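You operate a simulated robot arm through the tools that you are given. There is no shell and no other tool.

You run a simulated two-armed robot. Do the job below in one go: nothing can be reset, and whatever is moved stays where it is left.

Task
Raise the red bike's saddle to mark 4 and point it straight ahead.
Fine: shut the seat lever again.

It is judged by the outcome, as a careful person would: the job done as asked, and still so three seconds after it is handed in. It fails if anything else is knocked over, pushed out of place, dropped, spilled or broken.

Robot
Two 7-joint arms with fingered hands on one trunk that stands fixed in place. Base frame: the origin is at the foot of the trunk, x ahead of it, y to its left, z up; the work surface is at about z = 0.21. Lengths are in m, angles in degrees, forces in N, time in s.
The left shoulder is at [0.07, 0.153, 1.172], the right one opposite. With the tool pointing down near the work surface each hand reaches from about 0.1 to 0.42 m from the base axis, measured 20 degrees to its own side. Payload 3.9 kg a hand.
The tool frame of a hand sits at the grasp point between the pads (the TCP): z along the fingers, y along the line on which they close. The tips reach 0.03 m beyond it. The gripper opens to 0.104 m. The gripper's body begins 0.035 m behind the TCP. The gripper is a hand of 4 fingers: y runs from the thumb to the fingers, the wrist lies at [-0.017, -0.104, -0.178] in the tool frame.
Orientation is that of the tool frame in the base frame, as a unit quaternion [x, y, z, w]. With the fingers straight down and the wrist toward the robot, the tool's x, y and z point along [0, 1, 0], [1, 0, 0] and [0, 0, -1] of the base frame.

Tools
- The arms move only by the tool move_arm. It takes "left_plan", "right_plan" or both (then of equal length, played together; a hand with none holds still); each is a list of rows, each an object (a shift or turn left out is 0) with "travel": the shift along the base's x, y, z in m, a list of three; "dr": the turn, a rotation vector about the base's x, y, z in degrees, a list of three. In form: [{"travel": [tx, ty, tz], "dr": [rx, ry, rz]}, ...]. A call has 1 to 20 rows; each row is the pose to reach, as a shift and turn from the pose commanded when the call began. Each row takes 0.2 s and may step no farther than 0.05 m and 8.6 degrees from the row before; otherwise, the whole call is refused. A pose out of reach is approached as far as the arm can. The call stops where the force on the tool passes 40 N (or 10 N more than at its start, if that is more) or the arm is blocked; 0.2 s more then pass. In this call time passes only in rows, and 0.2 s behind the last. It gives the time, the measured TCP pose, the force on the tool (base axes), the opening and the grip force at its end, in the units of the frame above (readings bear some noise), with the torque about the TCP (base axes, N m) and any sound that the robot's microphone picked up, and new pictures: "pictures" is both (left out), scene, wrist or none (wrist: the cameras of the hands that moved).
- Cameras (640 x 400 px; columns grow to the right, rows downward): "scene" is now at [0.1243, -0.0347, 1.4121]; the picture's right is [-0.41, -0.91, 0.00], its down [-0.49, 0.22, -0.85] and it looks along [0.77, -0.34, -0.53] (base axes); focal length 214 px, centre (320, 200). "left" rides on the left gripper at [-0.066, -0.09, -0.126] in its tool frame; the picture's right is [-0.78, -0.30, 0.56], its down [0.57, -0.70, 0.42] and it looks along [0.26, 0.65, 0.71] (tool axes); focal length 275 px, centre (320, 200). "right" rides on the right gripper at [0.066, -0.09, -0.125] in its tool frame; the picture's right is [-0.78, 0.30, -0.56], its down [-0.57, -0.70, 0.42] and it looks along [-0.27, 0.65, 0.71] (tool axes); focal length 275 px, centre (320, 200). There is no depth. A picture from a camera that has moved, and an enlarged one, comes with that camera's place and axes in the base frame and with its lens. The place of the scene camera against the robot may be out by one fixed shift of up to 0.012 m in any direction.
- lift_body(by): slides the trunk up (or, below 0, down) by that many m; the arms and the scene camera ride with it, the base frame stays. It gives what a move gives, with no picture.
- curl_fingers(index, middle, ring, thumb_bend, thumb_turn, hand): sets how far each is bent, from 0 (flat) to 1 (curled in); at 0.3 the hand is open as for a grip, at 0.7 the pads meet at the TCP. One left out holds its place. A second passes; each finger stops where it meets its share of the squeeze, and holds until it gets a number again. It is the only way to open and close the hand. It gives what a move gives, with no picture; readings hold the bend of each and the force on the fingers (four entries, about 0 where the hand has none), thumb and palm. thumb_turn goes from beside the hand (0) to across from the fingers (1), as for a grip.
- turn_head(pan, tilt): turns the head with the scene camera to pan (to the left, within 86 degrees either way) and tilt (down, from -29 to 69), counted from straight ahead of the robot. It gives what a move gives, and a new picture of the scene camera.
- enlarge(camera, box): a new picture of the part [left, top, right, bottom] of that camera's present view, enlarged. The clock stands still meanwhile.
- hand_in(): hands the job in; it is judged then, once.

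Places have to be worked out from the pictures, the camera data and where the tool is seen. Open the grippers and draw the arms clear of the work before you hand the job in, unless the task says otherwise.

The tools are called after "Emit:" as a command line: name --argument value ..., lists and objects as JSON in quotes. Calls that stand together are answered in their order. move_arm: Moves the arms, as the interface text tells. Its arguments: {"type":"object","properties":{"left_plan":{"type":"array"},"right_plan":{"type":"array"},"pictures":{"type":"string","enum":["both","scene","wrist","none"]}},"required":[]} The other tools are called the same way: lift_body (by) slides the trunk up or down; curl_fingers (index, middle, ring, thumb_bend, thumb_turn, hand) moves the fingers one by one; turn_head (pan, tilt) turns the head that bears the scene camera; enlarge (camera, box) takes an enlarged picture of a part of a camera's view; hand_in () hands the job in.

At the start:

```text
time: 0.0
left_tool_pos: [0.6011, 0.081, 1.3144]
left_tcp_rot: [0.707, 0.708, -0.001, 0.0]
left_wrist_force: [-0.6, -0.2, -0.1]
left_wrist_torque: [0.0, -0.05, 0.0]
left_grip_width: 0.1037
left_grasp_force: 0.0
left_shape: jaw
left_bend: [0.3, 0.3, 0.3, 0.3, 0.97]
left_finger forces: [0.1, 0.1, 0.0, 0.0, 0.1, 0.1]
right_tool_pos: [0.4975, -0.3463, 1.2842]
right_tcp_rot: [0.707, 0.707, 0.0, -0.001]
right_wrist_force: [-0.3, 0.6, -0.2]
right_wrist_torque: [0.0, -0.02, 0.01]
right_grip_width: 0.1038
right_grasp_force: 0.0
right_shape: jaw
right_bend: [0.3, 0.3, 0.3, 0.3, 0.97]
right_finger forces: [0.1, 0.0, 0.0, 0.0, 0.1, 0.0]
trunk travel left (down, up): [-0.625, 0.315]
head pan, tilt: [-24.0, 32.2]
```

scene: 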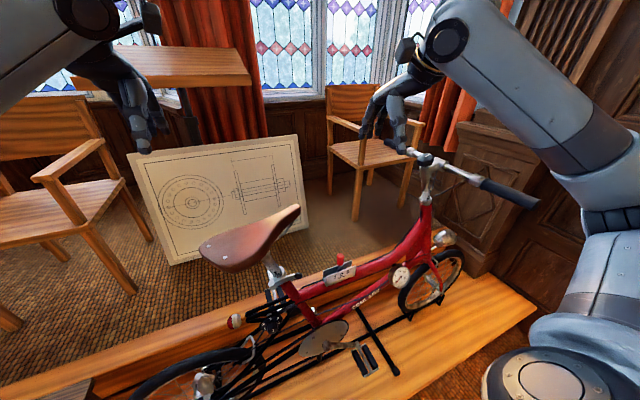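
right: 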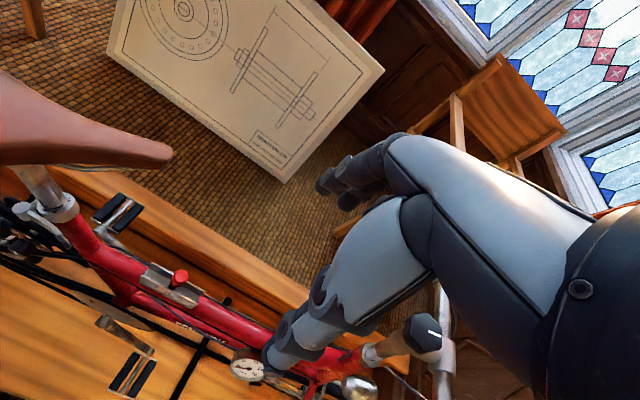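
left: 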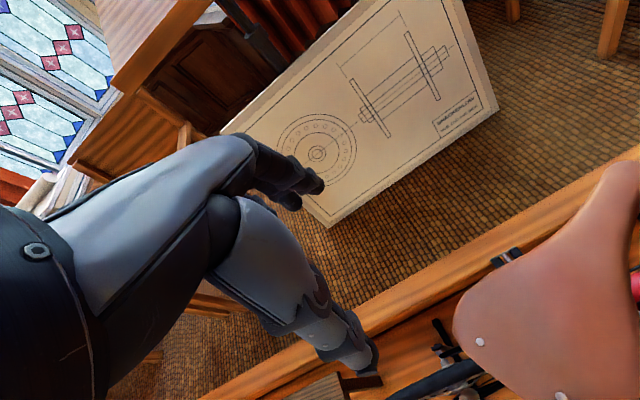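

The pictures show a red folding bike on a bench with its saddle turned off-axis; I need a closer look at the seat post, its marks and the lever. I enlarge the seat region in all three views.

Emit:
enlarge --camera "scene" --box '[190, 190, 350, 340]'

Emit:
enlarge --camera "right" --box '[0, 60, 240, 280]'

Emit:
enlarge --camera "left" --box '[400, 150, 640, 400]'

```text
2.67 times, centred on (270, 265) of scene
camera zoom: at [0.1243, -0.0347, 1.4121], right [-0.41, -0.91, 0.0], down [-0.49, 0.22, -0.85], along [0.77, -0.34, -0.53], focal length 572 px, centre (453, 27)
```

zoom: 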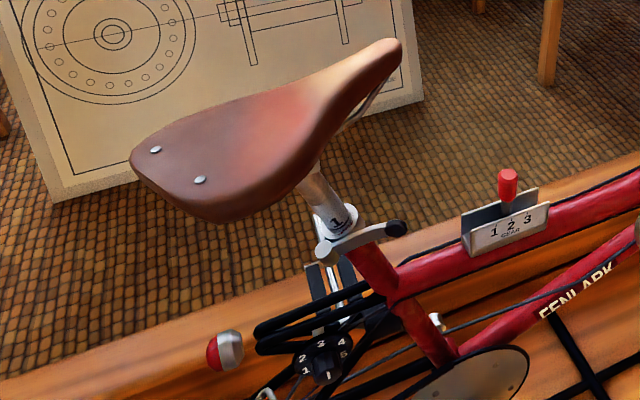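

```text
1.82 times, centred on (120, 170) of right
camera zoom: at [0.4087, -0.2803, 1.4103], right [0.3, -0.78, 0.56], down [-0.7, -0.57, -0.43], along [0.65, -0.26, -0.71], focal length 500 px, centre (684, 254)
```

zoom: 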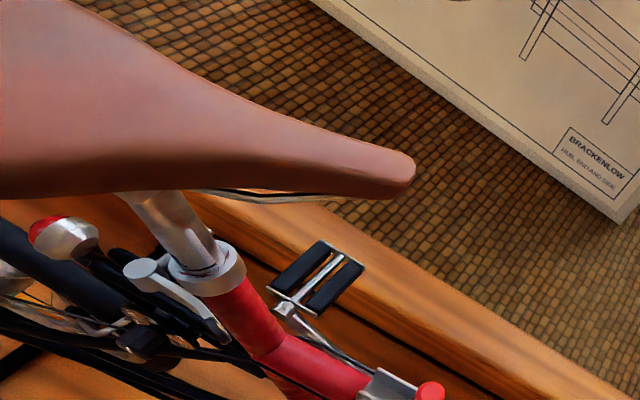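

```text
1.60 times, centred on (520, 275) of left
camera zoom: at [0.5108, 0.0143, 1.4419], right [-0.3, -0.78, -0.56], down [-0.7, 0.57, -0.42], along [0.65, 0.26, -0.71], focal length 440 px, centre (0, 80)
```

zoom: 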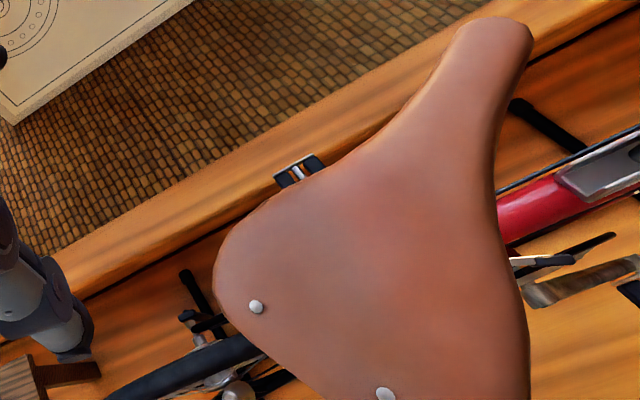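

I zoom further onto the clamp, lever and the visible mark on the post.

Emit:
enlarge --camera "scene" --box '[258, 245, 306, 290]'

Emit:
enlarge --camera "right" --box '[30, 150, 110, 220]'

Emit:
enlarge --camera "scene" --box '[180, 140, 500, 400]'

```text
8.89 times, centred on (282, 268) of scene
camera zoom: at [0.1243, -0.0347, 1.4121], right [-0.41, -0.91, 0.0], down [-0.49, 0.22, -0.85], along [0.77, -0.34, -0.53], focal length 1906 px, centre (658, -400)
```

zoom: 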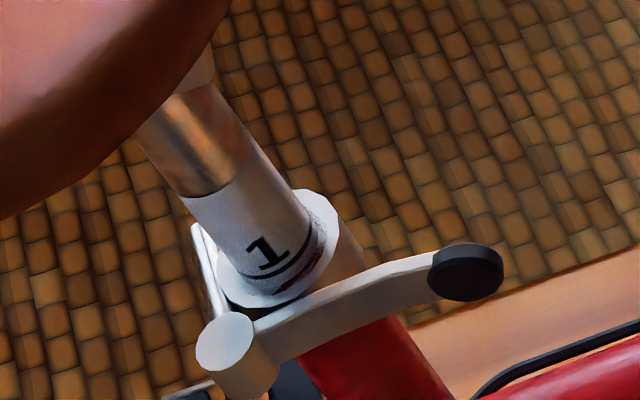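

```text
5.71 times, centred on (70, 185) of right
camera zoom: at [0.4087, -0.2803, 1.4103], right [0.3, -0.78, 0.56], down [-0.7, -0.57, -0.43], along [0.65, -0.26, -0.71], focal length 1573 px, centre (1749, 286)
```

zoom: 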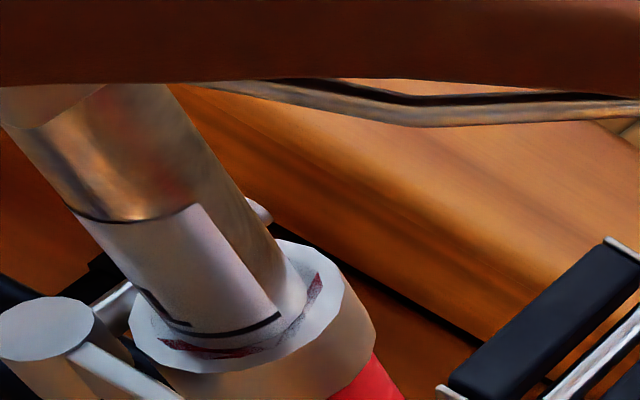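

```text
1.54 times, centred on (340, 270) of scene
camera zoom: at [0.1243, -0.0347, 1.4121], right [-0.41, -0.91, 0.0], down [-0.49, 0.22, -0.85], along [0.77, -0.34, -0.53], focal length 330 px, centre (289, 92)
```

zoom: 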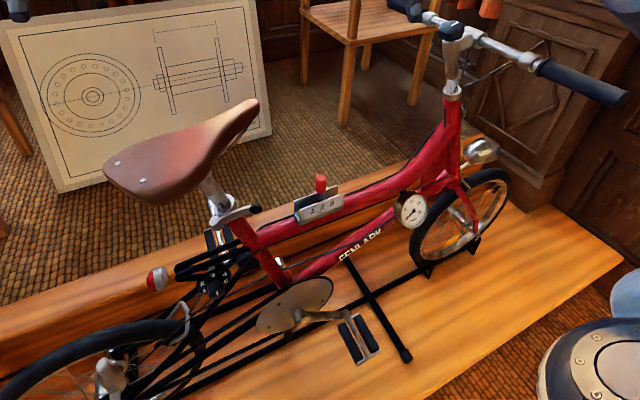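

The post sits at mark 1, the collar top seems to be near [0.55, -0.09, 0.905], and the bike points to about -y, while the saddle nose points about 30° toward +x of that. I look lower with the head to get the whole bike and its axis.

Emit:
turn_head --pan -10 --tilt 55

```text
time: 0.9
left_tool_pos: [0.6013, 0.0809, 1.3157]
left_tcp_rot: [0.707, 0.708, 0.001, 0.001]
left_wrist_force: [-0.5, 1.5, 1.1]
left_wrist_torque: [-0.03, 0.0, 0.01]
left_grip_width: 0.1038
left_grasp_force: 0.1
left_shape: jaw
left_bend: [0.3, 0.3, 0.3, 0.3, 0.97]
left_finger forces: [0.1, 0.0, 0.0, 0.1, 0.1, 0.1]
right_tool_pos: [0.4977, -0.3456, 1.2847]
right_tcp_rot: [0.706, 0.708, 0.0, 0.0]
right_wrist_force: [0.1, 0.5, 0.4]
right_wrist_torque: [-0.01, 0.0, 0.02]
right_grip_width: 0.1037
right_grasp_force: 0.0
right_shape: jaw
right_bend: [0.3, 0.3, 0.3, 0.3, 0.97]
right_finger forces: [0.0, 0.0, 0.0, 0.1, 0.1, 0.1]
trunk travel left (down, up): [-0.625, 0.315]
head pan, tilt: [-10.0, 55.0]
camera scene: at [0.1136, -0.0108, 1.3795], right [-0.17, -0.98, 0.0], down [-0.81, 0.14, -0.57], along [0.57, -0.1, -0.82], focal length 214 px, centre (320, 200)
```

scene: 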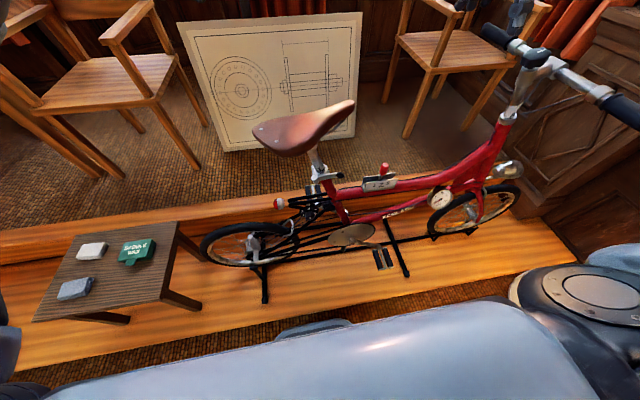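

This view shows the whole bike on its stand, plus a small table with items at the left that I must avoid. I enlarge this view to measure the bike's axis.

Emit:
enlarge --camera "scene" --box '[190, 90, 370, 300]'

Emit:
enlarge --camera "scene" --box '[330, 30, 640, 260]'

Emit:
enlarge --camera "scene" --box '[250, 90, 370, 210]'

```text
1.90 times, centred on (280, 195) of scene
camera zoom: at [0.1136, -0.0108, 1.3795], right [-0.17, -0.98, 0.0], down [-0.81, 0.14, -0.57], along [0.57, -0.1, -0.82], focal length 408 px, centre (396, 210)
```

zoom: 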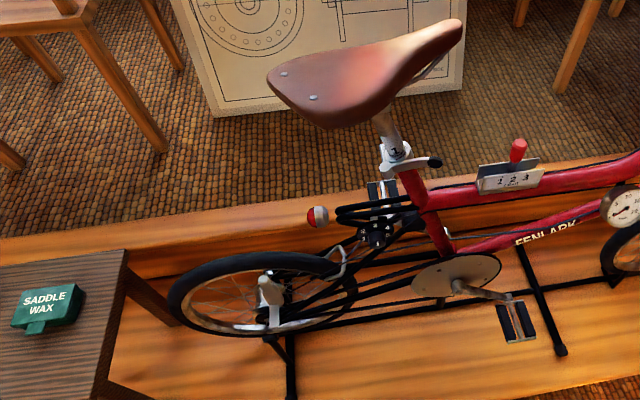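

```text
1.74 times, centred on (485, 145) of scene
camera zoom: at [0.1136, -0.0108, 1.3795], right [-0.17, -0.98, 0.0], down [-0.81, 0.14, -0.57], along [0.57, -0.1, -0.82], focal length 373 px, centre (33, 296)
```

zoom: 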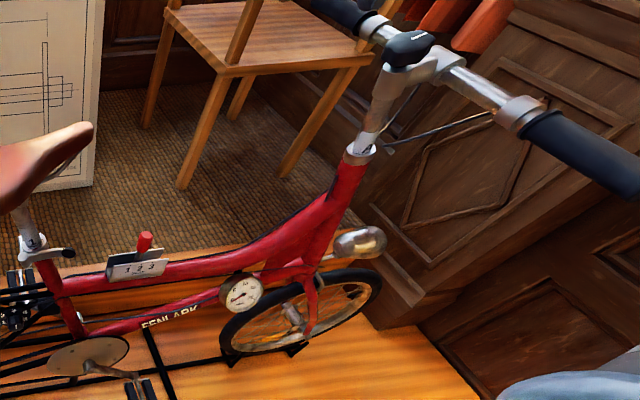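

```text
3.33 times, centred on (310, 150) of scene
camera zoom: at [0.1136, -0.0108, 1.3795], right [-0.17, -0.98, 0.0], down [-0.81, 0.14, -0.57], along [0.57, -0.1, -0.82], focal length 715 px, centre (353, 367)
```

zoom: 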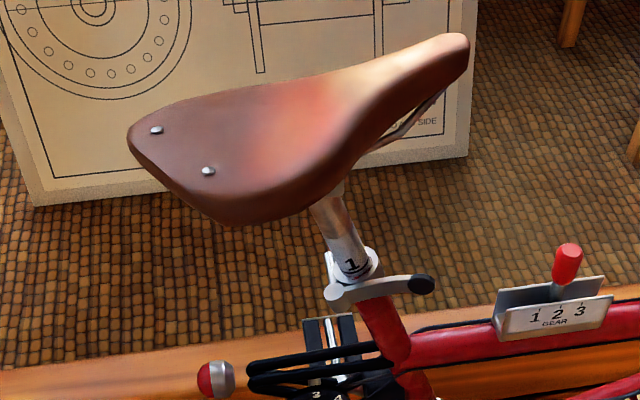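

The collar, lever pivot (~[0.527,-0.063,0.896]) and lever tip (~[0.504,-0.145,0.918]) are roughly placed, with the lever on the near side. I move the right hand to a low, 45° pitched waiting pose in front of the clamp so that its camera sees the clamp from the side, and watch clearance.

Emit:
move_arm --right_plan '[{"travel": [-0.03, 0.01, 0.0], "dr": [0, -5, 0]}, {"travel": [-0.06, 0.02, -0.02], "dr": [0, -10, 0]}, {"travel": [-0.09, 0.04, -0.05], "dr": [0, -16, 0]}, {"travel": [-0.11, 0.06, -0.08], "dr": [0, -22, 0]}, {"travel": [-0.12, 0.08, -0.11], "dr": [0, -28, 0]}, {"travel": [-0.12, 0.09, -0.145], "dr": [0, -34, 0]}, {"travel": [-0.12, 0.1, -0.18], "dr": [0, -40, 0]}, {"travel": [-0.12, 0.1, -0.21], "dr": [0, -45, 0]}]'

```text
time: 2.7
left_tool_pos: [0.5991, 0.0841, 1.3158]
left_tcp_rot: [0.706, 0.708, 0.0, 0.001]
left_wrist_force: [-0.6, 0.5, -0.1]
left_wrist_torque: [-0.02, 0.0, -0.03]
left_grip_width: 0.1035
left_grasp_force: 0.1
left_shape: jaw
left_bend: [0.3, 0.3, 0.3, 0.3, 0.97]
left_finger forces: [0.1, 0.1, 0.0, 0.0, 0.0, 0.1]
right_tool_pos: [0.4231, -0.287, 1.0265]
right_tcp_rot: [0.657, 0.651, 0.272, 0.266]
right_wrist_force: [-0.3, 0.7, 0.9]
right_wrist_torque: [-0.06, -0.02, -0.11]
right_grip_width: 0.1041
right_grasp_force: 0.1
right_shape: jaw
right_bend: [0.3, 0.3, 0.3, 0.3, 0.97]
right_finger forces: [0.0, 0.1, 0.1, 0.1, 0.1, 0.1]
right hand out of reach, approached as far as the arm can: row 3, 4, 5, 6, 7, 8
trunk travel left (down, up): [-0.625, 0.315]
head pan, tilt: [-10.0, 55.0]
camera scene: at [0.1111, -0.0081, 1.3798], right [-0.17, -0.98, 0.0], down [-0.81, 0.14, -0.57], along [0.57, -0.1, -0.82], focal length 214 px, centre (320, 200)
camera right: at [0.2719, -0.2208, 1.0543], right [-0.18, -0.78, 0.6], down [-0.2, -0.56, -0.8], along [0.96, -0.27, -0.05], focal length 275 px, centre (320, 200)
```

scene: 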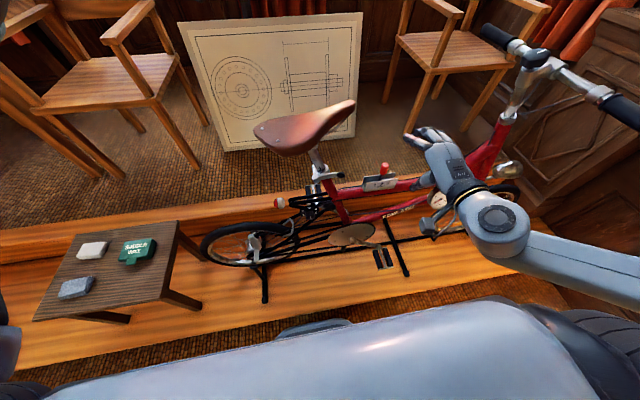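
right: 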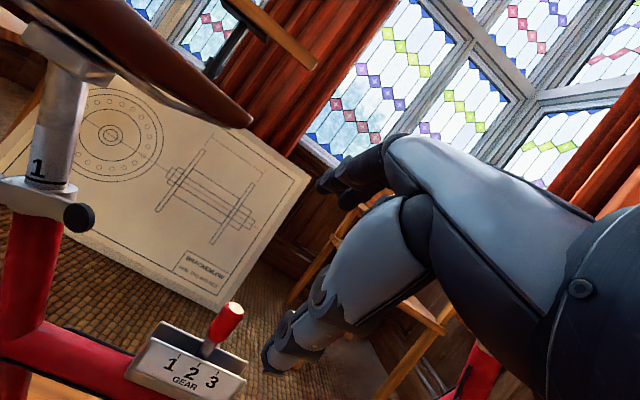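

The right hand stopped short (too near the shoulder), so raising the trunk should give room; before that I check the handlebar against the right forearm with the head.

Emit:
turn_head --pan -45 --tilt 35

Emit:
enlarge --camera "right" --box '[0, 60, 200, 260]'

```text
time: 3.7
left_tool_pos: [0.6001, 0.0809, 1.3152]
left_tcp_rot: [0.707, 0.707, 0.0, 0.0]
left_wrist_force: [0.0, 0.6, 0.0]
left_wrist_torque: [0.05, 0.0, -0.01]
left_grip_width: 0.1032
left_grasp_force: 0.1
left_shape: jaw
left_bend: [0.3, 0.3, 0.3, 0.3, 0.97]
left_finger forces: [0.1, 0.0, 0.0, 0.0, 0.0, 0.0]
right_tool_pos: [0.4242, -0.2897, 1.0261]
right_tcp_rot: [0.658, 0.651, 0.272, 0.264]
right_wrist_force: [0.3, 0.4, -1.0]
right_wrist_torque: [-0.04, -0.07, -0.03]
right_grip_width: 0.1037
right_grasp_force: 0.1
right_shape: jaw
right_bend: [0.3, 0.3, 0.3, 0.3, 0.97]
right_finger forces: [0.0, 0.1, 0.0, 0.1, 0.0, 0.1]
trunk travel left (down, up): [-0.625, 0.315]
head pan, tilt: [-45.0, 35.0]
camera scene: at [0.1041, -0.0604, 1.4077], right [-0.71, -0.71, 0.0], down [-0.41, 0.41, -0.82], along [0.58, -0.58, -0.57], focal length 214 px, centre (320, 200)
```

scene: 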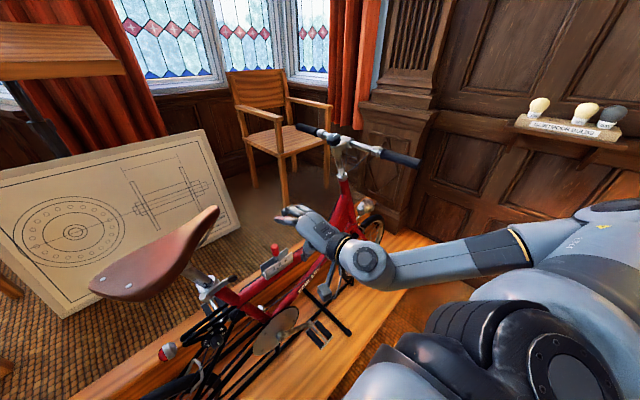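

```text
2.00 times, centred on (100, 160) of right
camera zoom: at [0.2739, -0.2238, 1.0539], right [-0.18, -0.78, 0.59], down [-0.21, -0.56, -0.8], along [0.96, -0.27, -0.06], focal length 551 px, centre (760, 280)
```

zoom: 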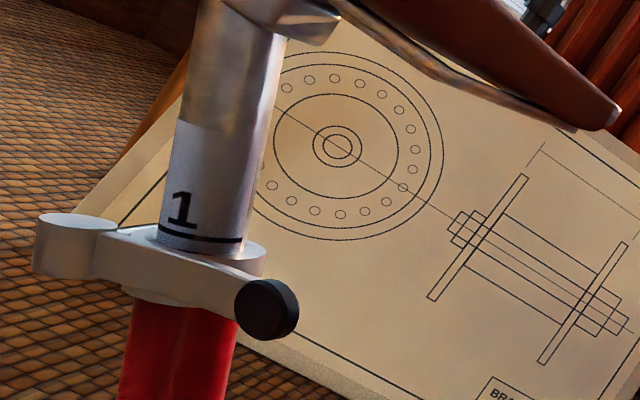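

The handlebar (about y = -0.64, z = 1.14, from x = 0.29 to 0.82) is clear of the right arm, and the close-up shows mark 1's line at the collar top with the lever shut along the near side. I lift the trunk by 0.2 to give the right arm room.

Emit:
lift_body --by 0.2

Emit:
turn_head --pan -20 --tilt 50

```text
time: 5.8
left_tool_pos: [0.6017, 0.08, 1.5149]
left_tcp_rot: [0.707, 0.707, 0.0, 0.0]
left_wrist_force: [0.9, -0.3, 0.4]
left_wrist_torque: [0.0, 0.02, 0.03]
left_grip_width: 0.1036
left_grasp_force: 0.1
left_shape: jaw
left_bend: [0.3, 0.3, 0.3, 0.3, 0.97]
left_finger forces: [0.0, 0.1, 0.0, 0.0, 0.0, 0.0]
right_tool_pos: [0.4232, -0.2884, 1.2279]
right_tcp_rot: [0.652, 0.654, 0.272, 0.271]
right_wrist_force: [0.1, -0.3, 0.1]
right_wrist_torque: [0.03, 0.02, -0.02]
right_grip_width: 0.1042
right_grasp_force: 0.1
right_shape: jaw
right_bend: [0.3, 0.3, 0.3, 0.3, 0.97]
right_finger forces: [0.0, 0.0, 0.0, 0.0, 0.0, 0.0]
trunk travel left (down, up): [-0.825, 0.115]
head pan, tilt: [-45.0, 35.0]
```

```text
time: 6.7
left_tool_pos: [0.6005, 0.0817, 1.5152]
left_tcp_rot: [0.707, 0.707, 0.001, 0.001]
left_wrist_force: [0.9, 0.8, 0.6]
left_wrist_torque: [0.0, -0.02, 0.0]
left_grip_width: 0.1036
left_grasp_force: 0.0
left_shape: jaw
left_bend: [0.3, 0.3, 0.3, 0.3, 0.97]
left_finger forces: [0.0, 0.1, 0.1, 0.0, 0.1, 0.1]
right_tool_pos: [0.4239, -0.2891, 1.2292]
right_tcp_rot: [0.653, 0.654, 0.271, 0.27]
right_wrist_force: [-0.6, 0.2, -0.1]
right_wrist_torque: [0.01, -0.01, 0.0]
right_grip_width: 0.104
right_grasp_force: 0.1
right_shape: jaw
right_bend: [0.3, 0.3, 0.3, 0.3, 0.97]
right_finger forces: [0.1, 0.1, 0.1, 0.1, 0.1, 0.0]
trunk travel left (down, up): [-0.825, 0.115]
head pan, tilt: [-20.0, 50.0]
camera scene: at [0.1148, -0.0247, 1.586], right [-0.34, -0.94, 0.0], down [-0.72, 0.26, -0.64], along [0.6, -0.22, -0.77], focal length 214 px, centre (320, 200)
```

scene: 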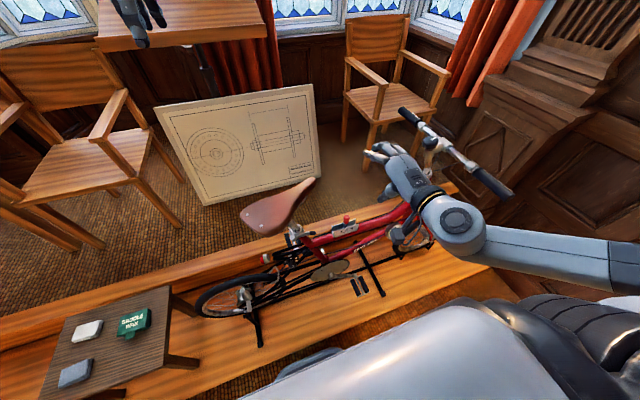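

Arms rode up as expected. I lower the right hand toward the clamp's near side in moderate steps and check where it really ends.

Emit:
move_arm --right_plan '[{"travel": [0.01, 0.02, -0.03]}, {"travel": [0.015, 0.04, -0.07]}, {"travel": [0.02, 0.06, -0.11]}, {"travel": [0.025, 0.08, -0.155]}, {"travel": [0.03, 0.09, -0.2]}]'

```text
time: 7.9
left_tool_pos: [0.6027, 0.0805, 1.5152]
left_tcp_rot: [0.707, 0.707, -0.001, -0.001]
left_wrist_force: [0.0, 0.2, 1.2]
left_wrist_torque: [-0.04, 0.0, -0.02]
left_grip_width: 0.1037
left_grasp_force: 0.1
left_shape: jaw
left_bend: [0.3, 0.3, 0.3, 0.3, 0.97]
left_finger forces: [0.0, 0.0, 0.0, 0.0, 0.1, 0.0]
right_tool_pos: [0.456, -0.1984, 1.0273]
right_tcp_rot: [0.652, 0.654, 0.271, 0.271]
right_wrist_force: [1.0, -0.4, 0.0]
right_wrist_torque: [0.01, -0.02, 0.01]
right_grip_width: 0.1038
right_grasp_force: 0.0
right_shape: jaw
right_bend: [0.3, 0.3, 0.3, 0.3, 0.97]
right_finger forces: [0.0, 0.0, 0.1, 0.0, 0.0, 0.0]
trunk travel left (down, up): [-0.825, 0.115]
head pan, tilt: [-20.0, 50.0]
camera scene: at [0.1163, -0.0247, 1.5859], right [-0.34, -0.94, 0.0], down [-0.72, 0.26, -0.64], along [0.6, -0.22, -0.77], focal length 214 px, centre (320, 200)
camera right: at [0.3055, -0.1328, 1.0525], right [-0.18, -0.78, 0.6], down [-0.19, -0.57, -0.8], along [0.96, -0.26, -0.05], focal length 275 px, centre (320, 200)
```

scene: 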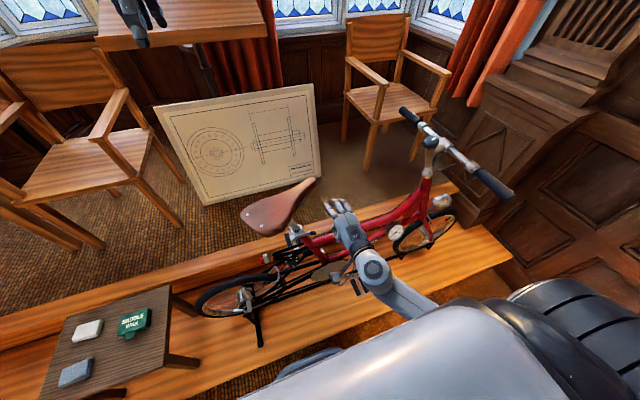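
right: 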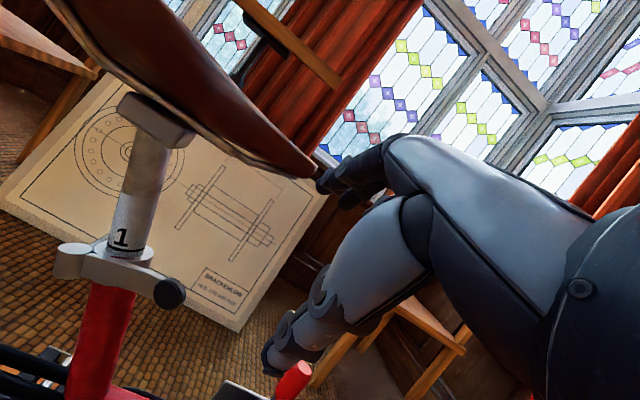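

Readings are good: the right hand is at [0.456,-0.198,1.027] and from both cameras the lever knob is at about [0.496,-0.138,0.929], its pivot at [0.529,-0.067,0.893]. I curl the middle and ring fingers to learn which finger sits on which side.

Emit:
curl_fingers --hand "right" --middle 1.0 --ring 1.0

Emit:
enlarge --camera "right" --box '[0, 0, 640, 400]'

Emit:
enlarge --camera "scene" --box '[240, 160, 440, 300]'

```text
time: 8.9
left_tool_pos: [0.6002, 0.0814, 1.5138]
left_tcp_rot: [0.707, 0.707, 0.0, 0.0]
left_wrist_force: [-1.3, 0.1, -0.2]
left_wrist_torque: [-0.02, 0.02, -0.04]
left_grip_width: 0.1034
left_grasp_force: 0.0
left_shape: jaw
left_bend: [0.3, 0.3, 0.3, 0.3, 0.97]
left_finger forces: [0.0, 0.0, 0.0, 0.0, 0.0, 0.0]
right_tool_pos: [0.456, -0.1984, 1.0291]
right_tcp_rot: [0.652, 0.654, 0.272, 0.271]
right_wrist_force: [-0.5, 0.2, 0.9]
right_wrist_torque: [-0.01, -0.02, -0.03]
right_grip_width: 0.1045
right_grasp_force: 0.1
right_shape: fingers
right_bend: [0.3, 1.0, 1.0, 0.3, 0.97]
right_finger forces: [0.1, 0.0, 0.0, 0.0, 0.0, 0.1]
trunk travel left (down, up): [-0.825, 0.115]
head pan, tilt: [-20.0, 50.0]
```

```text
1.00 times, centred on (320, 200) of right (not enlarged: the box is as wide or as high as the picture)
camera zoom: at [0.3043, -0.133, 1.0533], right [-0.18, -0.78, 0.6], down [-0.19, -0.57, -0.8], along [0.96, -0.26, -0.05], focal length 275 px, centre (320, 200)
```

zoom: 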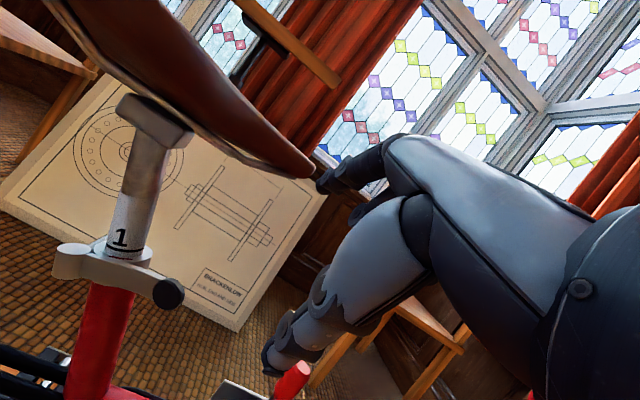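

```text
2.86 times, centred on (340, 230) of scene
camera zoom: at [0.1147, -0.0243, 1.586], right [-0.34, -0.94, 0.0], down [-0.72, 0.26, -0.64], along [0.6, -0.22, -0.77], focal length 613 px, centre (263, 114)
```

zoom: 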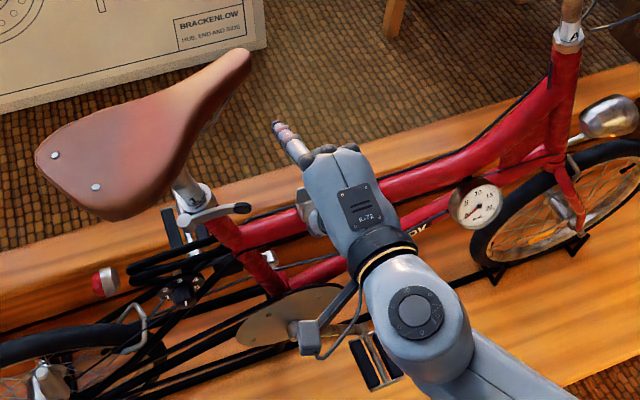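

Index is the +y-side finger and the other two are now curled away. I take close-ups of the clamp from the right camera to measure the post axis, lever and label.

Emit:
enlarge --camera "right" --box '[40, 80, 220, 330]'

Emit:
enlarge --camera "right" --box '[45, 190, 195, 310]'

Emit:
enlarge --camera "left" --box '[0, 0, 640, 400]'

```text
1.60 times, centred on (130, 205) of right
camera zoom: at [0.3043, -0.133, 1.0533], right [-0.18, -0.78, 0.6], down [-0.19, -0.57, -0.8], along [0.96, -0.26, -0.05], focal length 440 px, centre (624, 192)
```

zoom: 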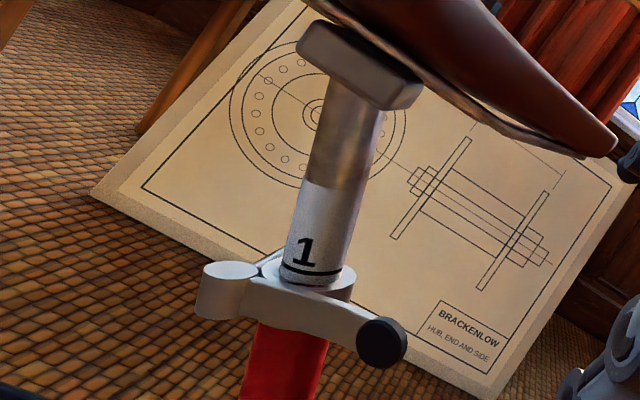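

```text
3.33 times, centred on (120, 250) of right
camera zoom: at [0.3043, -0.133, 1.0533], right [-0.18, -0.78, 0.6], down [-0.19, -0.57, -0.8], along [0.96, -0.26, -0.05], focal length 918 px, centre (987, 33)
```

zoom: 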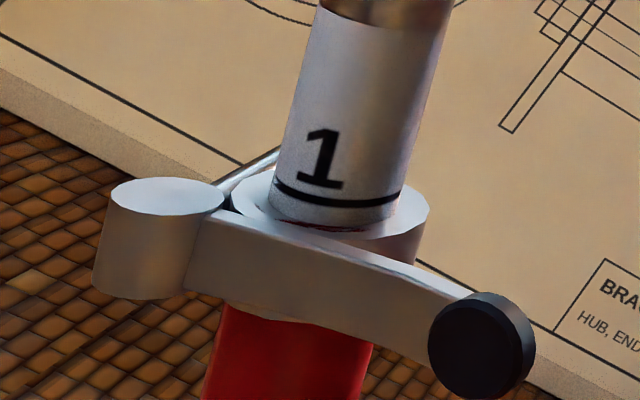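

```text
1.00 times, centred on (320, 200) of left (not enlarged: the box is as wide or as high as the picture)
camera zoom: at [0.5106, 0.0146, 1.642], right [-0.3, -0.78, -0.56], down [-0.7, 0.57, -0.42], along [0.65, 0.26, -0.71], focal length 275 px, centre (320, 200)
```

zoom: 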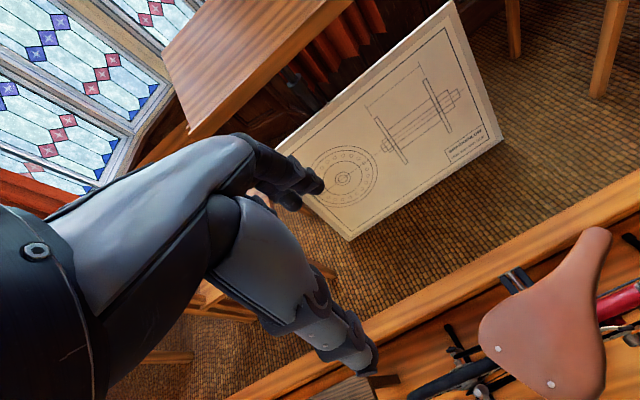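

I zoom the left view onto the saddle to measure its outline near the nose for the grip.

Emit:
enlarge --camera "left" --box '[460, 210, 640, 400]'

Emit:
enlarge --camera "scene" --box '[230, 160, 340, 260]'

```text
2.11 times, centred on (550, 305) of left
camera zoom: at [0.5106, 0.0146, 1.642], right [-0.3, -0.78, -0.56], down [-0.7, 0.57, -0.42], along [0.65, 0.26, -0.71], focal length 580 px, centre (-164, -21)
```

zoom: 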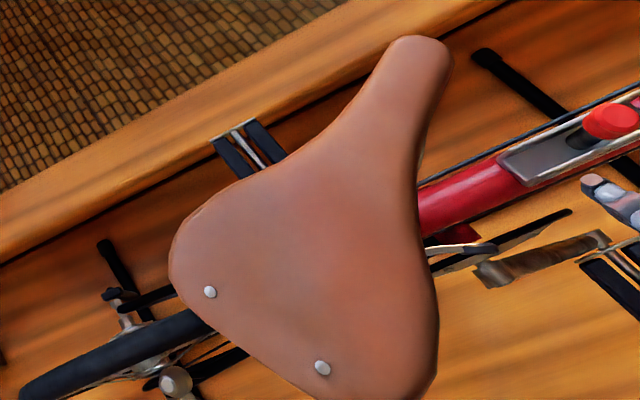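

```text
4.00 times, centred on (285, 210) of scene
camera zoom: at [0.1147, -0.0243, 1.586], right [-0.34, -0.94, 0.0], down [-0.72, 0.26, -0.64], along [0.6, -0.22, -0.77], focal length 858 px, centre (460, 160)
```

zoom: 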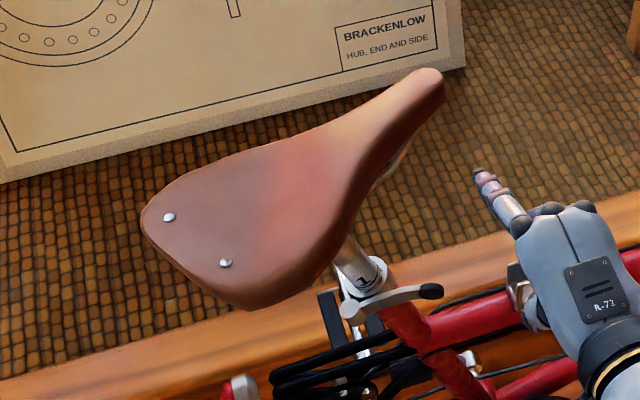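

The saddle narrows to about 0.055 m over the last 0.08 m of the nose, so that is where to grip; the nose is nearer the right arm and the open lever is easier for the left hand, so I will hold the saddle with the right hand and work the lever with the left. I open the right fingers again, then raise the right hand back to straight-down above the nose side.

Emit:
curl_fingers --hand "right" --index 0.3 --middle 0.3 --ring 0.3

Emit:
move_arm --right_plan '[{"travel": [-0.01, -0.01, 0.04], "dr": [0, 7, 0]}, {"travel": [-0.02, -0.02, 0.085], "dr": [0, 14, 0]}, {"travel": [-0.02, -0.02, 0.13], "dr": [0, 21, 0]}, {"travel": [-0.01, -0.01, 0.17], "dr": [0, 28, 0]}, {"travel": [0.01, 0.0, 0.21], "dr": [0, 35, 0]}, {"travel": [0.03, 0.01, 0.25], "dr": [0, 40, 0]}, {"travel": [0.06, 0.02, 0.27], "dr": [0, 45, 0]}]' --pictures "both"

```text
time: 9.9
left_tool_pos: [0.6004, 0.0812, 1.5145]
left_tcp_rot: [0.707, 0.707, 0.0, 0.0]
left_wrist_force: [-0.2, -0.6, -0.3]
left_wrist_torque: [-0.01, -0.03, -0.01]
left_grip_width: 0.1038
left_grasp_force: 0.1
left_shape: jaw
left_bend: [0.3, 0.3, 0.3, 0.3, 0.97]
left_finger forces: [0.0, 0.0, 0.0, 0.0, 0.0, 0.0]
right_tool_pos: [0.4552, -0.1997, 1.0286]
right_tcp_rot: [0.653, 0.654, 0.271, 0.27]
right_wrist_force: [-0.5, 0.1, -0.3]
right_wrist_torque: [0.02, 0.0, 0.01]
right_grip_width: 0.1046
right_grasp_force: 0.0
right_shape: fingers
right_bend: [0.3, 0.3, 0.3, 0.3, 0.97]
right_finger forces: [0.0, 0.0, 0.1, 0.0, 0.0, 0.0]
trunk travel left (down, up): [-0.825, 0.115]
head pan, tilt: [-20.0, 50.0]
```

```text
time: 11.5
left_tool_pos: [0.6015, 0.0863, 1.5154]
left_tcp_rot: [0.707, 0.708, -0.001, 0.001]
left_wrist_force: [-0.4, 0.8, -0.2]
left_wrist_torque: [-0.03, 0.01, -0.02]
left_grip_width: 0.1037
left_grasp_force: 0.1
left_shape: jaw
left_bend: [0.3, 0.3, 0.3, 0.3, 0.97]
left_finger forces: [0.0, 0.1, 0.1, 0.0, 0.1, 0.1]
right_tool_pos: [0.5174, -0.1724, 1.2962]
right_tcp_rot: [0.704, 0.71, -0.001, 0.004]
right_wrist_force: [0.8, -0.8, -0.8]
right_wrist_torque: [-0.02, 0.0, 0.02]
right_grip_width: 0.1048
right_grasp_force: 0.1
right_shape: fingers
right_bend: [0.3, 0.3, 0.3, 0.3, 0.97]
right_finger forces: [0.0, 0.0, 0.0, 0.0, 0.0, 0.0]
right hand out of reach, approached as far as the arm can: row 3, 4, 5
trunk travel left (down, up): [-0.825, 0.115]
head pan, tilt: [-20.0, 50.0]
camera scene: at [0.1154, -0.0195, 1.5858], right [-0.34, -0.94, 0.0], down [-0.72, 0.26, -0.64], along [0.6, -0.22, -0.77], focal length 214 px, centre (320, 200)
camera right: at [0.4282, -0.1064, 1.4204], right [0.3, -0.77, 0.56], down [-0.7, -0.58, -0.42], along [0.65, -0.26, -0.71], focal length 275 px, centre (320, 200)
```

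scene: 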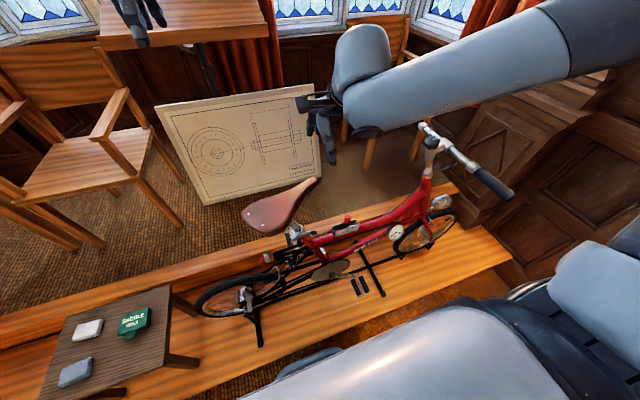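
right: 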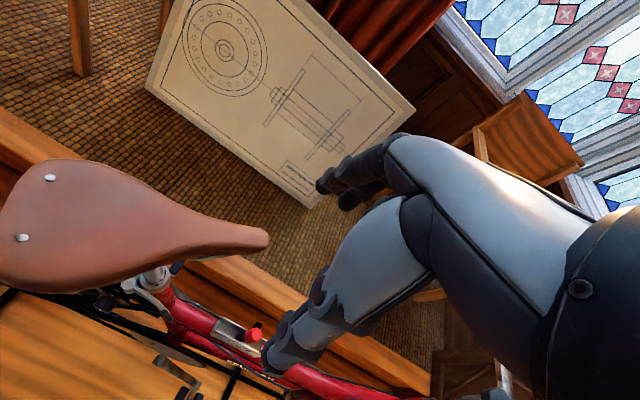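

The right hand is clear above the saddle, and its camera confirms nose ≈[0.633,-0.188,1.058] and rear ≈[0.513,0.031,1.074]. I move to a pre-grasp about 0.1 above the nose, turned to match the saddle's present yaw and roll (about 31° about the post axis).

Emit:
move_arm --right_plan '[{"travel": [0.02, 0.007, -0.02], "dr": [0, 2.5, 6.5]}, {"travel": [0.045, 0.015, -0.05], "dr": [0, 5, 13]}, {"travel": [0.07, 0.023, -0.08], "dr": [0, 7.5, 19.5]}, {"travel": [0.09, 0.03, -0.115], "dr": [0, 9.5, 25]}, {"travel": [0.105, 0.035, -0.148], "dr": [0, 11.2, 28.9]}]'

```text
time: 12.7
left_tool_pos: [0.5994, 0.0811, 1.5148]
left_tcp_rot: [0.707, 0.707, -0.001, 0.001]
left_wrist_force: [1.8, 1.4, -0.1]
left_wrist_torque: [-0.03, 0.03, 0.0]
left_grip_width: 0.1035
left_grasp_force: 0.1
left_shape: jaw
left_bend: [0.3, 0.3, 0.3, 0.3, 0.97]
left_finger forces: [0.0, 0.0, 0.0, 0.0, 0.0, 0.0]
right_tool_pos: [0.5681, -0.1735, 1.1763]
right_tcp_rot: [0.504, 0.858, -0.068, -0.068]
right_wrist_force: [0.4, 0.1, 0.1]
right_wrist_torque: [-0.01, -0.03, -0.01]
right_grip_width: 0.1046
right_grasp_force: 0.1
right_shape: fingers
right_bend: [0.3, 0.3, 0.3, 0.3, 0.97]
right_finger forces: [0.0, 0.0, 0.0, 0.1, 0.0, 0.1]
right hand out of reach, approached as far as the arm can: row 4, 5
trunk travel left (down, up): [-0.825, 0.115]
head pan, tilt: [-20.0, 50.0]
camera scene: at [0.1136, -0.0231, 1.5861], right [-0.34, -0.94, 0.0], down [-0.72, 0.26, -0.64], along [0.6, -0.22, -0.77], focal length 214 px, centre (320, 200)
camera right: at [0.4846, -0.1529, 1.3194], right [0.73, -0.51, 0.46], down [-0.4, -0.86, -0.32], along [0.55, 0.05, -0.83], focal length 275 px, centre (320, 200)
```

scene: 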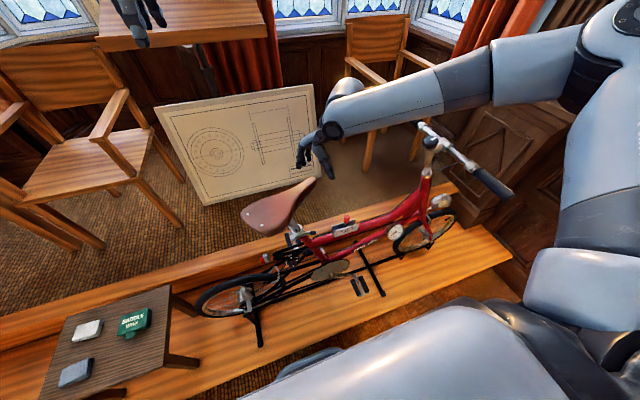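
right: 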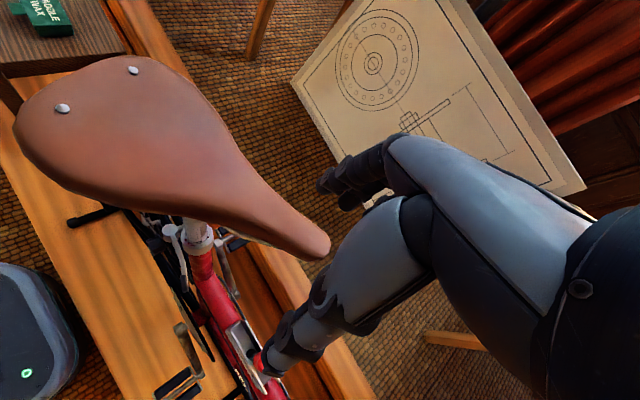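

The right arm hits its limits here: tool-down so far out works better with lower shoulders (as in the start pose). I back the right hand up and out to the right, and then I will lower the trunk.

Emit:
move_arm --right_plan '[{"travel": [-0.01, -0.02, 0.04], "dr": [0, 0, 0]}, {"travel": [-0.02, -0.05, 0.075], "dr": [0, -3, -7]}, {"travel": [-0.03, -0.08, 0.11], "dr": [0, -6, -14]}, {"travel": [-0.04, -0.11, 0.145], "dr": [0, -8, -21]}, {"travel": [-0.06, -0.14, 0.18], "dr": [0, -11.2, -28.9]}, {"travel": [-0.07, -0.16, 0.22], "dr": [0, -11.2, -28.9]}, {"travel": [-0.07, -0.17, 0.26], "dr": [0, -11.2, -28.9]}, {"travel": [-0.07, -0.17, 0.3], "dr": [0, -11.2, -28.9]}]'

```text
refused: row 5 steps farther than a row can; nothing moved
```

Row 5 slightly exceeded the step limit; I even it out.

Emit:
move_arm --right_plan '[{"travel": [-0.01, -0.02, 0.035], "dr": [0, -2, -5]}, {"travel": [-0.02, -0.045, 0.07], "dr": [0, -4, -10]}, {"travel": [-0.03, -0.07, 0.105], "dr": [0, -6, -16]}, {"travel": [-0.04, -0.1, 0.14], "dr": [0, -8, -22]}, {"travel": [-0.05, -0.13, 0.175], "dr": [0, -10, -26]}, {"travel": [-0.06, -0.15, 0.21], "dr": [0, -11.2, -28.9]}, {"travel": [-0.07, -0.16, 0.25], "dr": [0, -11.2, -28.9]}, {"travel": [-0.07, -0.17, 0.29], "dr": [0, -11.2, -28.9]}]' --pictures "scene"

```text
time: 14.5
left_tool_pos: [0.6, 0.0811, 1.5146]
left_tcp_rot: [0.708, 0.707, 0.0, 0.001]
left_wrist_force: [-0.8, -0.6, 0.9]
left_wrist_torque: [-0.02, 0.02, 0.01]
left_grip_width: 0.1036
left_grasp_force: 0.1
left_shape: jaw
left_bend: [0.3, 0.3, 0.3, 0.3, 0.97]
left_finger forces: [0.0, 0.0, 0.1, 0.1, 0.1, 0.0]
right_tool_pos: [0.5013, -0.3407, 1.467]
right_tcp_rot: [0.706, 0.708, 0.001, 0.0]
right_wrist_force: [-0.5, 0.7, -0.8]
right_wrist_torque: [0.02, -0.01, -0.03]
right_grip_width: 0.1051
right_grasp_force: 0.0
right_shape: fingers
right_bend: [0.3, 0.3, 0.3, 0.3, 0.97]
right_finger forces: [0.0, 0.0, 0.0, 0.0, 0.0, 0.0]
trunk travel left (down, up): [-0.825, 0.115]
head pan, tilt: [-20.0, 50.0]
camera scene: at [0.1138, -0.0231, 1.586], right [-0.34, -0.94, 0.0], down [-0.72, 0.26, -0.64], along [0.6, -0.22, -0.77], focal length 214 px, centre (320, 200)
```

scene: 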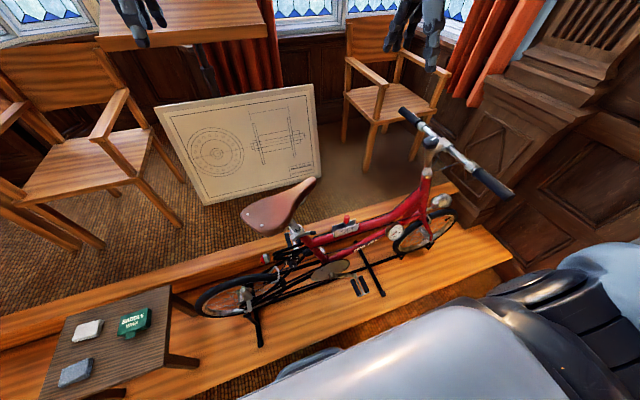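

This high view is unobstructed, so before lowering I take enlargements to pin down the bike's axis.

Emit:
enlarge --camera "scene" --box '[180, 150, 360, 330]'

Emit:
enlarge --camera "scene" --box '[330, 90, 530, 280]'

Emit:
enlarge --camera "right" --box '[0, 0, 640, 400]'

```text
2.22 times, centred on (270, 240) of scene
camera zoom: at [0.1138, -0.0231, 1.586], right [-0.34, -0.94, 0.0], down [-0.72, 0.26, -0.64], along [0.6, -0.22, -0.77], focal length 477 px, centre (431, 111)
```

zoom: 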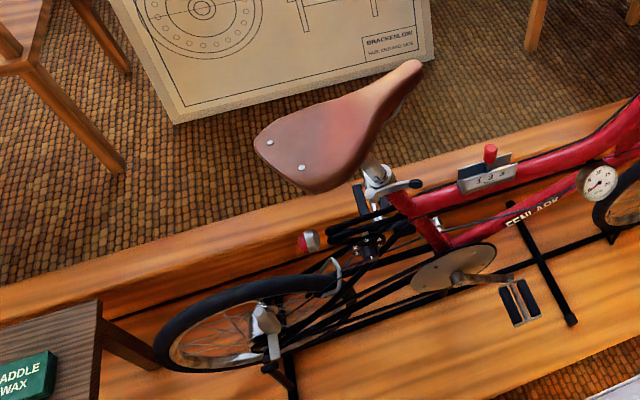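

```text
2.11 times, centred on (430, 185) of scene
camera zoom: at [0.1138, -0.0231, 1.586], right [-0.34, -0.94, 0.0], down [-0.72, 0.26, -0.64], along [0.6, -0.22, -0.77], focal length 452 px, centre (88, 232)
```

zoom: 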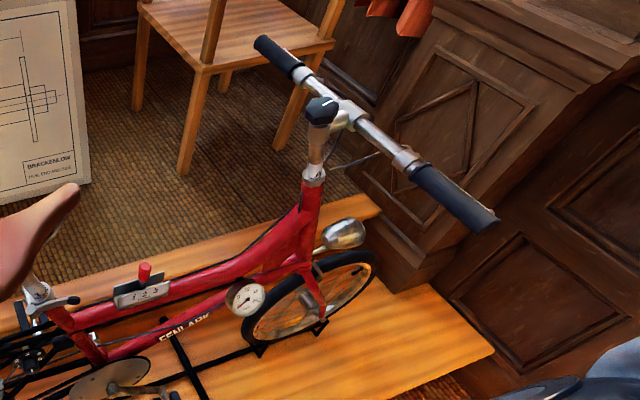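

```text
1.00 times, centred on (320, 200) of right (not enlarged: the box is as wide or as high as the picture)
camera zoom: at [0.4115, -0.2754, 1.5918], right [0.3, -0.78, 0.56], down [-0.7, -0.57, -0.43], along [0.65, -0.26, -0.71], focal length 275 px, centre (320, 200)
```

zoom: 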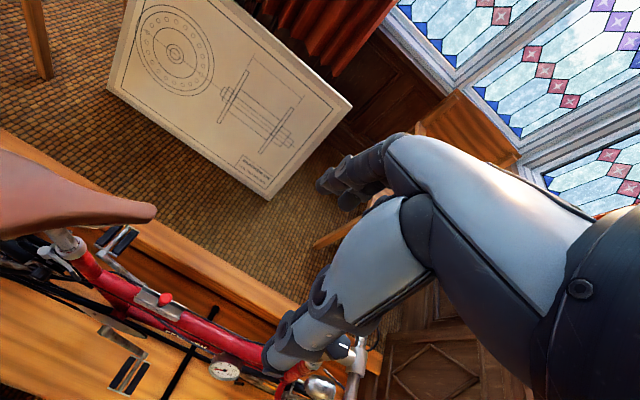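

The handlebar and top tube both give a bike heading of -y within about 1-2°. I move the left hand back and left, clear of the saddle, before lowering the trunk.

Emit:
move_arm --left_plan '[{"travel": [-0.03, 0.03, 0]}, {"travel": [-0.06, 0.06, 0]}, {"travel": [-0.09, 0.09, 0]}, {"travel": [-0.12, 0.12, 0]}, {"travel": [-0.14, 0.15, 0]}]' --pictures "none"

Emit:
lift_body --by -0.32

Emit:
turn_head --pan -20 --tilt 35

```text
time: 15.7
left_tool_pos: [0.457, 0.2356, 1.514]
left_tcp_rot: [0.707, 0.707, -0.001, 0.0]
left_wrist_force: [0.2, 0.0, -0.3]
left_wrist_torque: [-0.02, 0.0, 0.06]
left_grip_width: 0.1036
left_grasp_force: 0.1
left_shape: jaw
left_bend: [0.3, 0.3, 0.3, 0.3, 0.97]
left_finger forces: [0.0, 0.1, 0.0, 0.0, 0.0, 0.0]
right_tool_pos: [0.5005, -0.3391, 1.4661]
right_tcp_rot: [0.707, 0.707, 0.001, 0.0]
right_wrist_force: [-0.4, 1.2, -0.2]
right_wrist_torque: [-0.04, -0.01, 0.0]
right_grip_width: 0.1047
right_grasp_force: 0.1
right_shape: fingers
right_bend: [0.3, 0.3, 0.3, 0.3, 0.97]
right_finger forces: [0.0, 0.1, 0.0, 0.1, 0.1, 0.0]
trunk travel left (down, up): [-0.825, 0.115]
head pan, tilt: [-20.0, 50.0]
```

```text
time: 18.9
left_tool_pos: [0.4578, 0.2306, 1.1938]
left_tcp_rot: [0.707, 0.707, 0.0, 0.0]
left_wrist_force: [0.2, 0.2, 0.0]
left_wrist_torque: [-0.03, -0.01, -0.02]
left_grip_width: 0.1039
left_grasp_force: 0.0
left_shape: jaw
left_bend: [0.3, 0.3, 0.3, 0.3, 0.97]
left_finger forces: [0.0, 0.1, 0.1, 0.0, 0.0, 0.0]
right_tool_pos: [0.502, -0.3432, 1.1459]
right_tcp_rot: [0.707, 0.708, 0.0, -0.001]
right_wrist_force: [-0.2, 0.1, -0.4]
right_wrist_torque: [-0.04, -0.03, -0.04]
right_grip_width: 0.1047
right_grasp_force: 0.0
right_shape: fingers
right_bend: [0.3, 0.3, 0.3, 0.3, 0.97]
right_finger forces: [0.0, 0.0, 0.0, 0.0, 0.0, 0.0]
trunk travel left (down, up): [-0.505, 0.435]
head pan, tilt: [-20.0, 50.0]
```

```text
time: 19.7
left_tool_pos: [0.4578, 0.2323, 1.1933]
left_tcp_rot: [0.707, 0.707, -0.001, 0.0]
left_wrist_force: [-0.3, -0.6, -0.1]
left_wrist_torque: [0.03, 0.02, 0.04]
left_grip_width: 0.1036
left_grasp_force: 0.0
left_shape: jaw
left_bend: [0.3, 0.3, 0.3, 0.3, 0.97]
left_finger forces: [0.1, 0.0, 0.0, 0.0, 0.0, 0.1]
right_tool_pos: [0.5015, -0.3421, 1.146]
right_tcp_rot: [0.707, 0.707, 0.001, -0.001]
right_wrist_force: [-0.1, 0.2, -0.7]
right_wrist_torque: [-0.01, 0.01, -0.01]
right_grip_width: 0.1047
right_grasp_force: 0.2
right_shape: fingers
right_bend: [0.3, 0.3, 0.3, 0.3, 0.97]
right_finger forces: [0.0, 0.0, 0.0, 0.1, 0.0, 0.0]
trunk travel left (down, up): [-0.505, 0.435]
head pan, tilt: [-20.0, 35.0]
camera scene: at [0.1252, -0.0283, 1.2876], right [-0.34, -0.94, 0.0], down [-0.54, 0.2, -0.82], along [0.77, -0.28, -0.57], focal length 214 px, centre (320, 200)
```

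scene: 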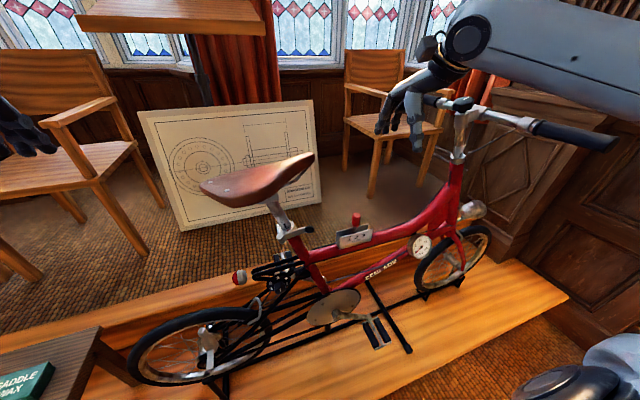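

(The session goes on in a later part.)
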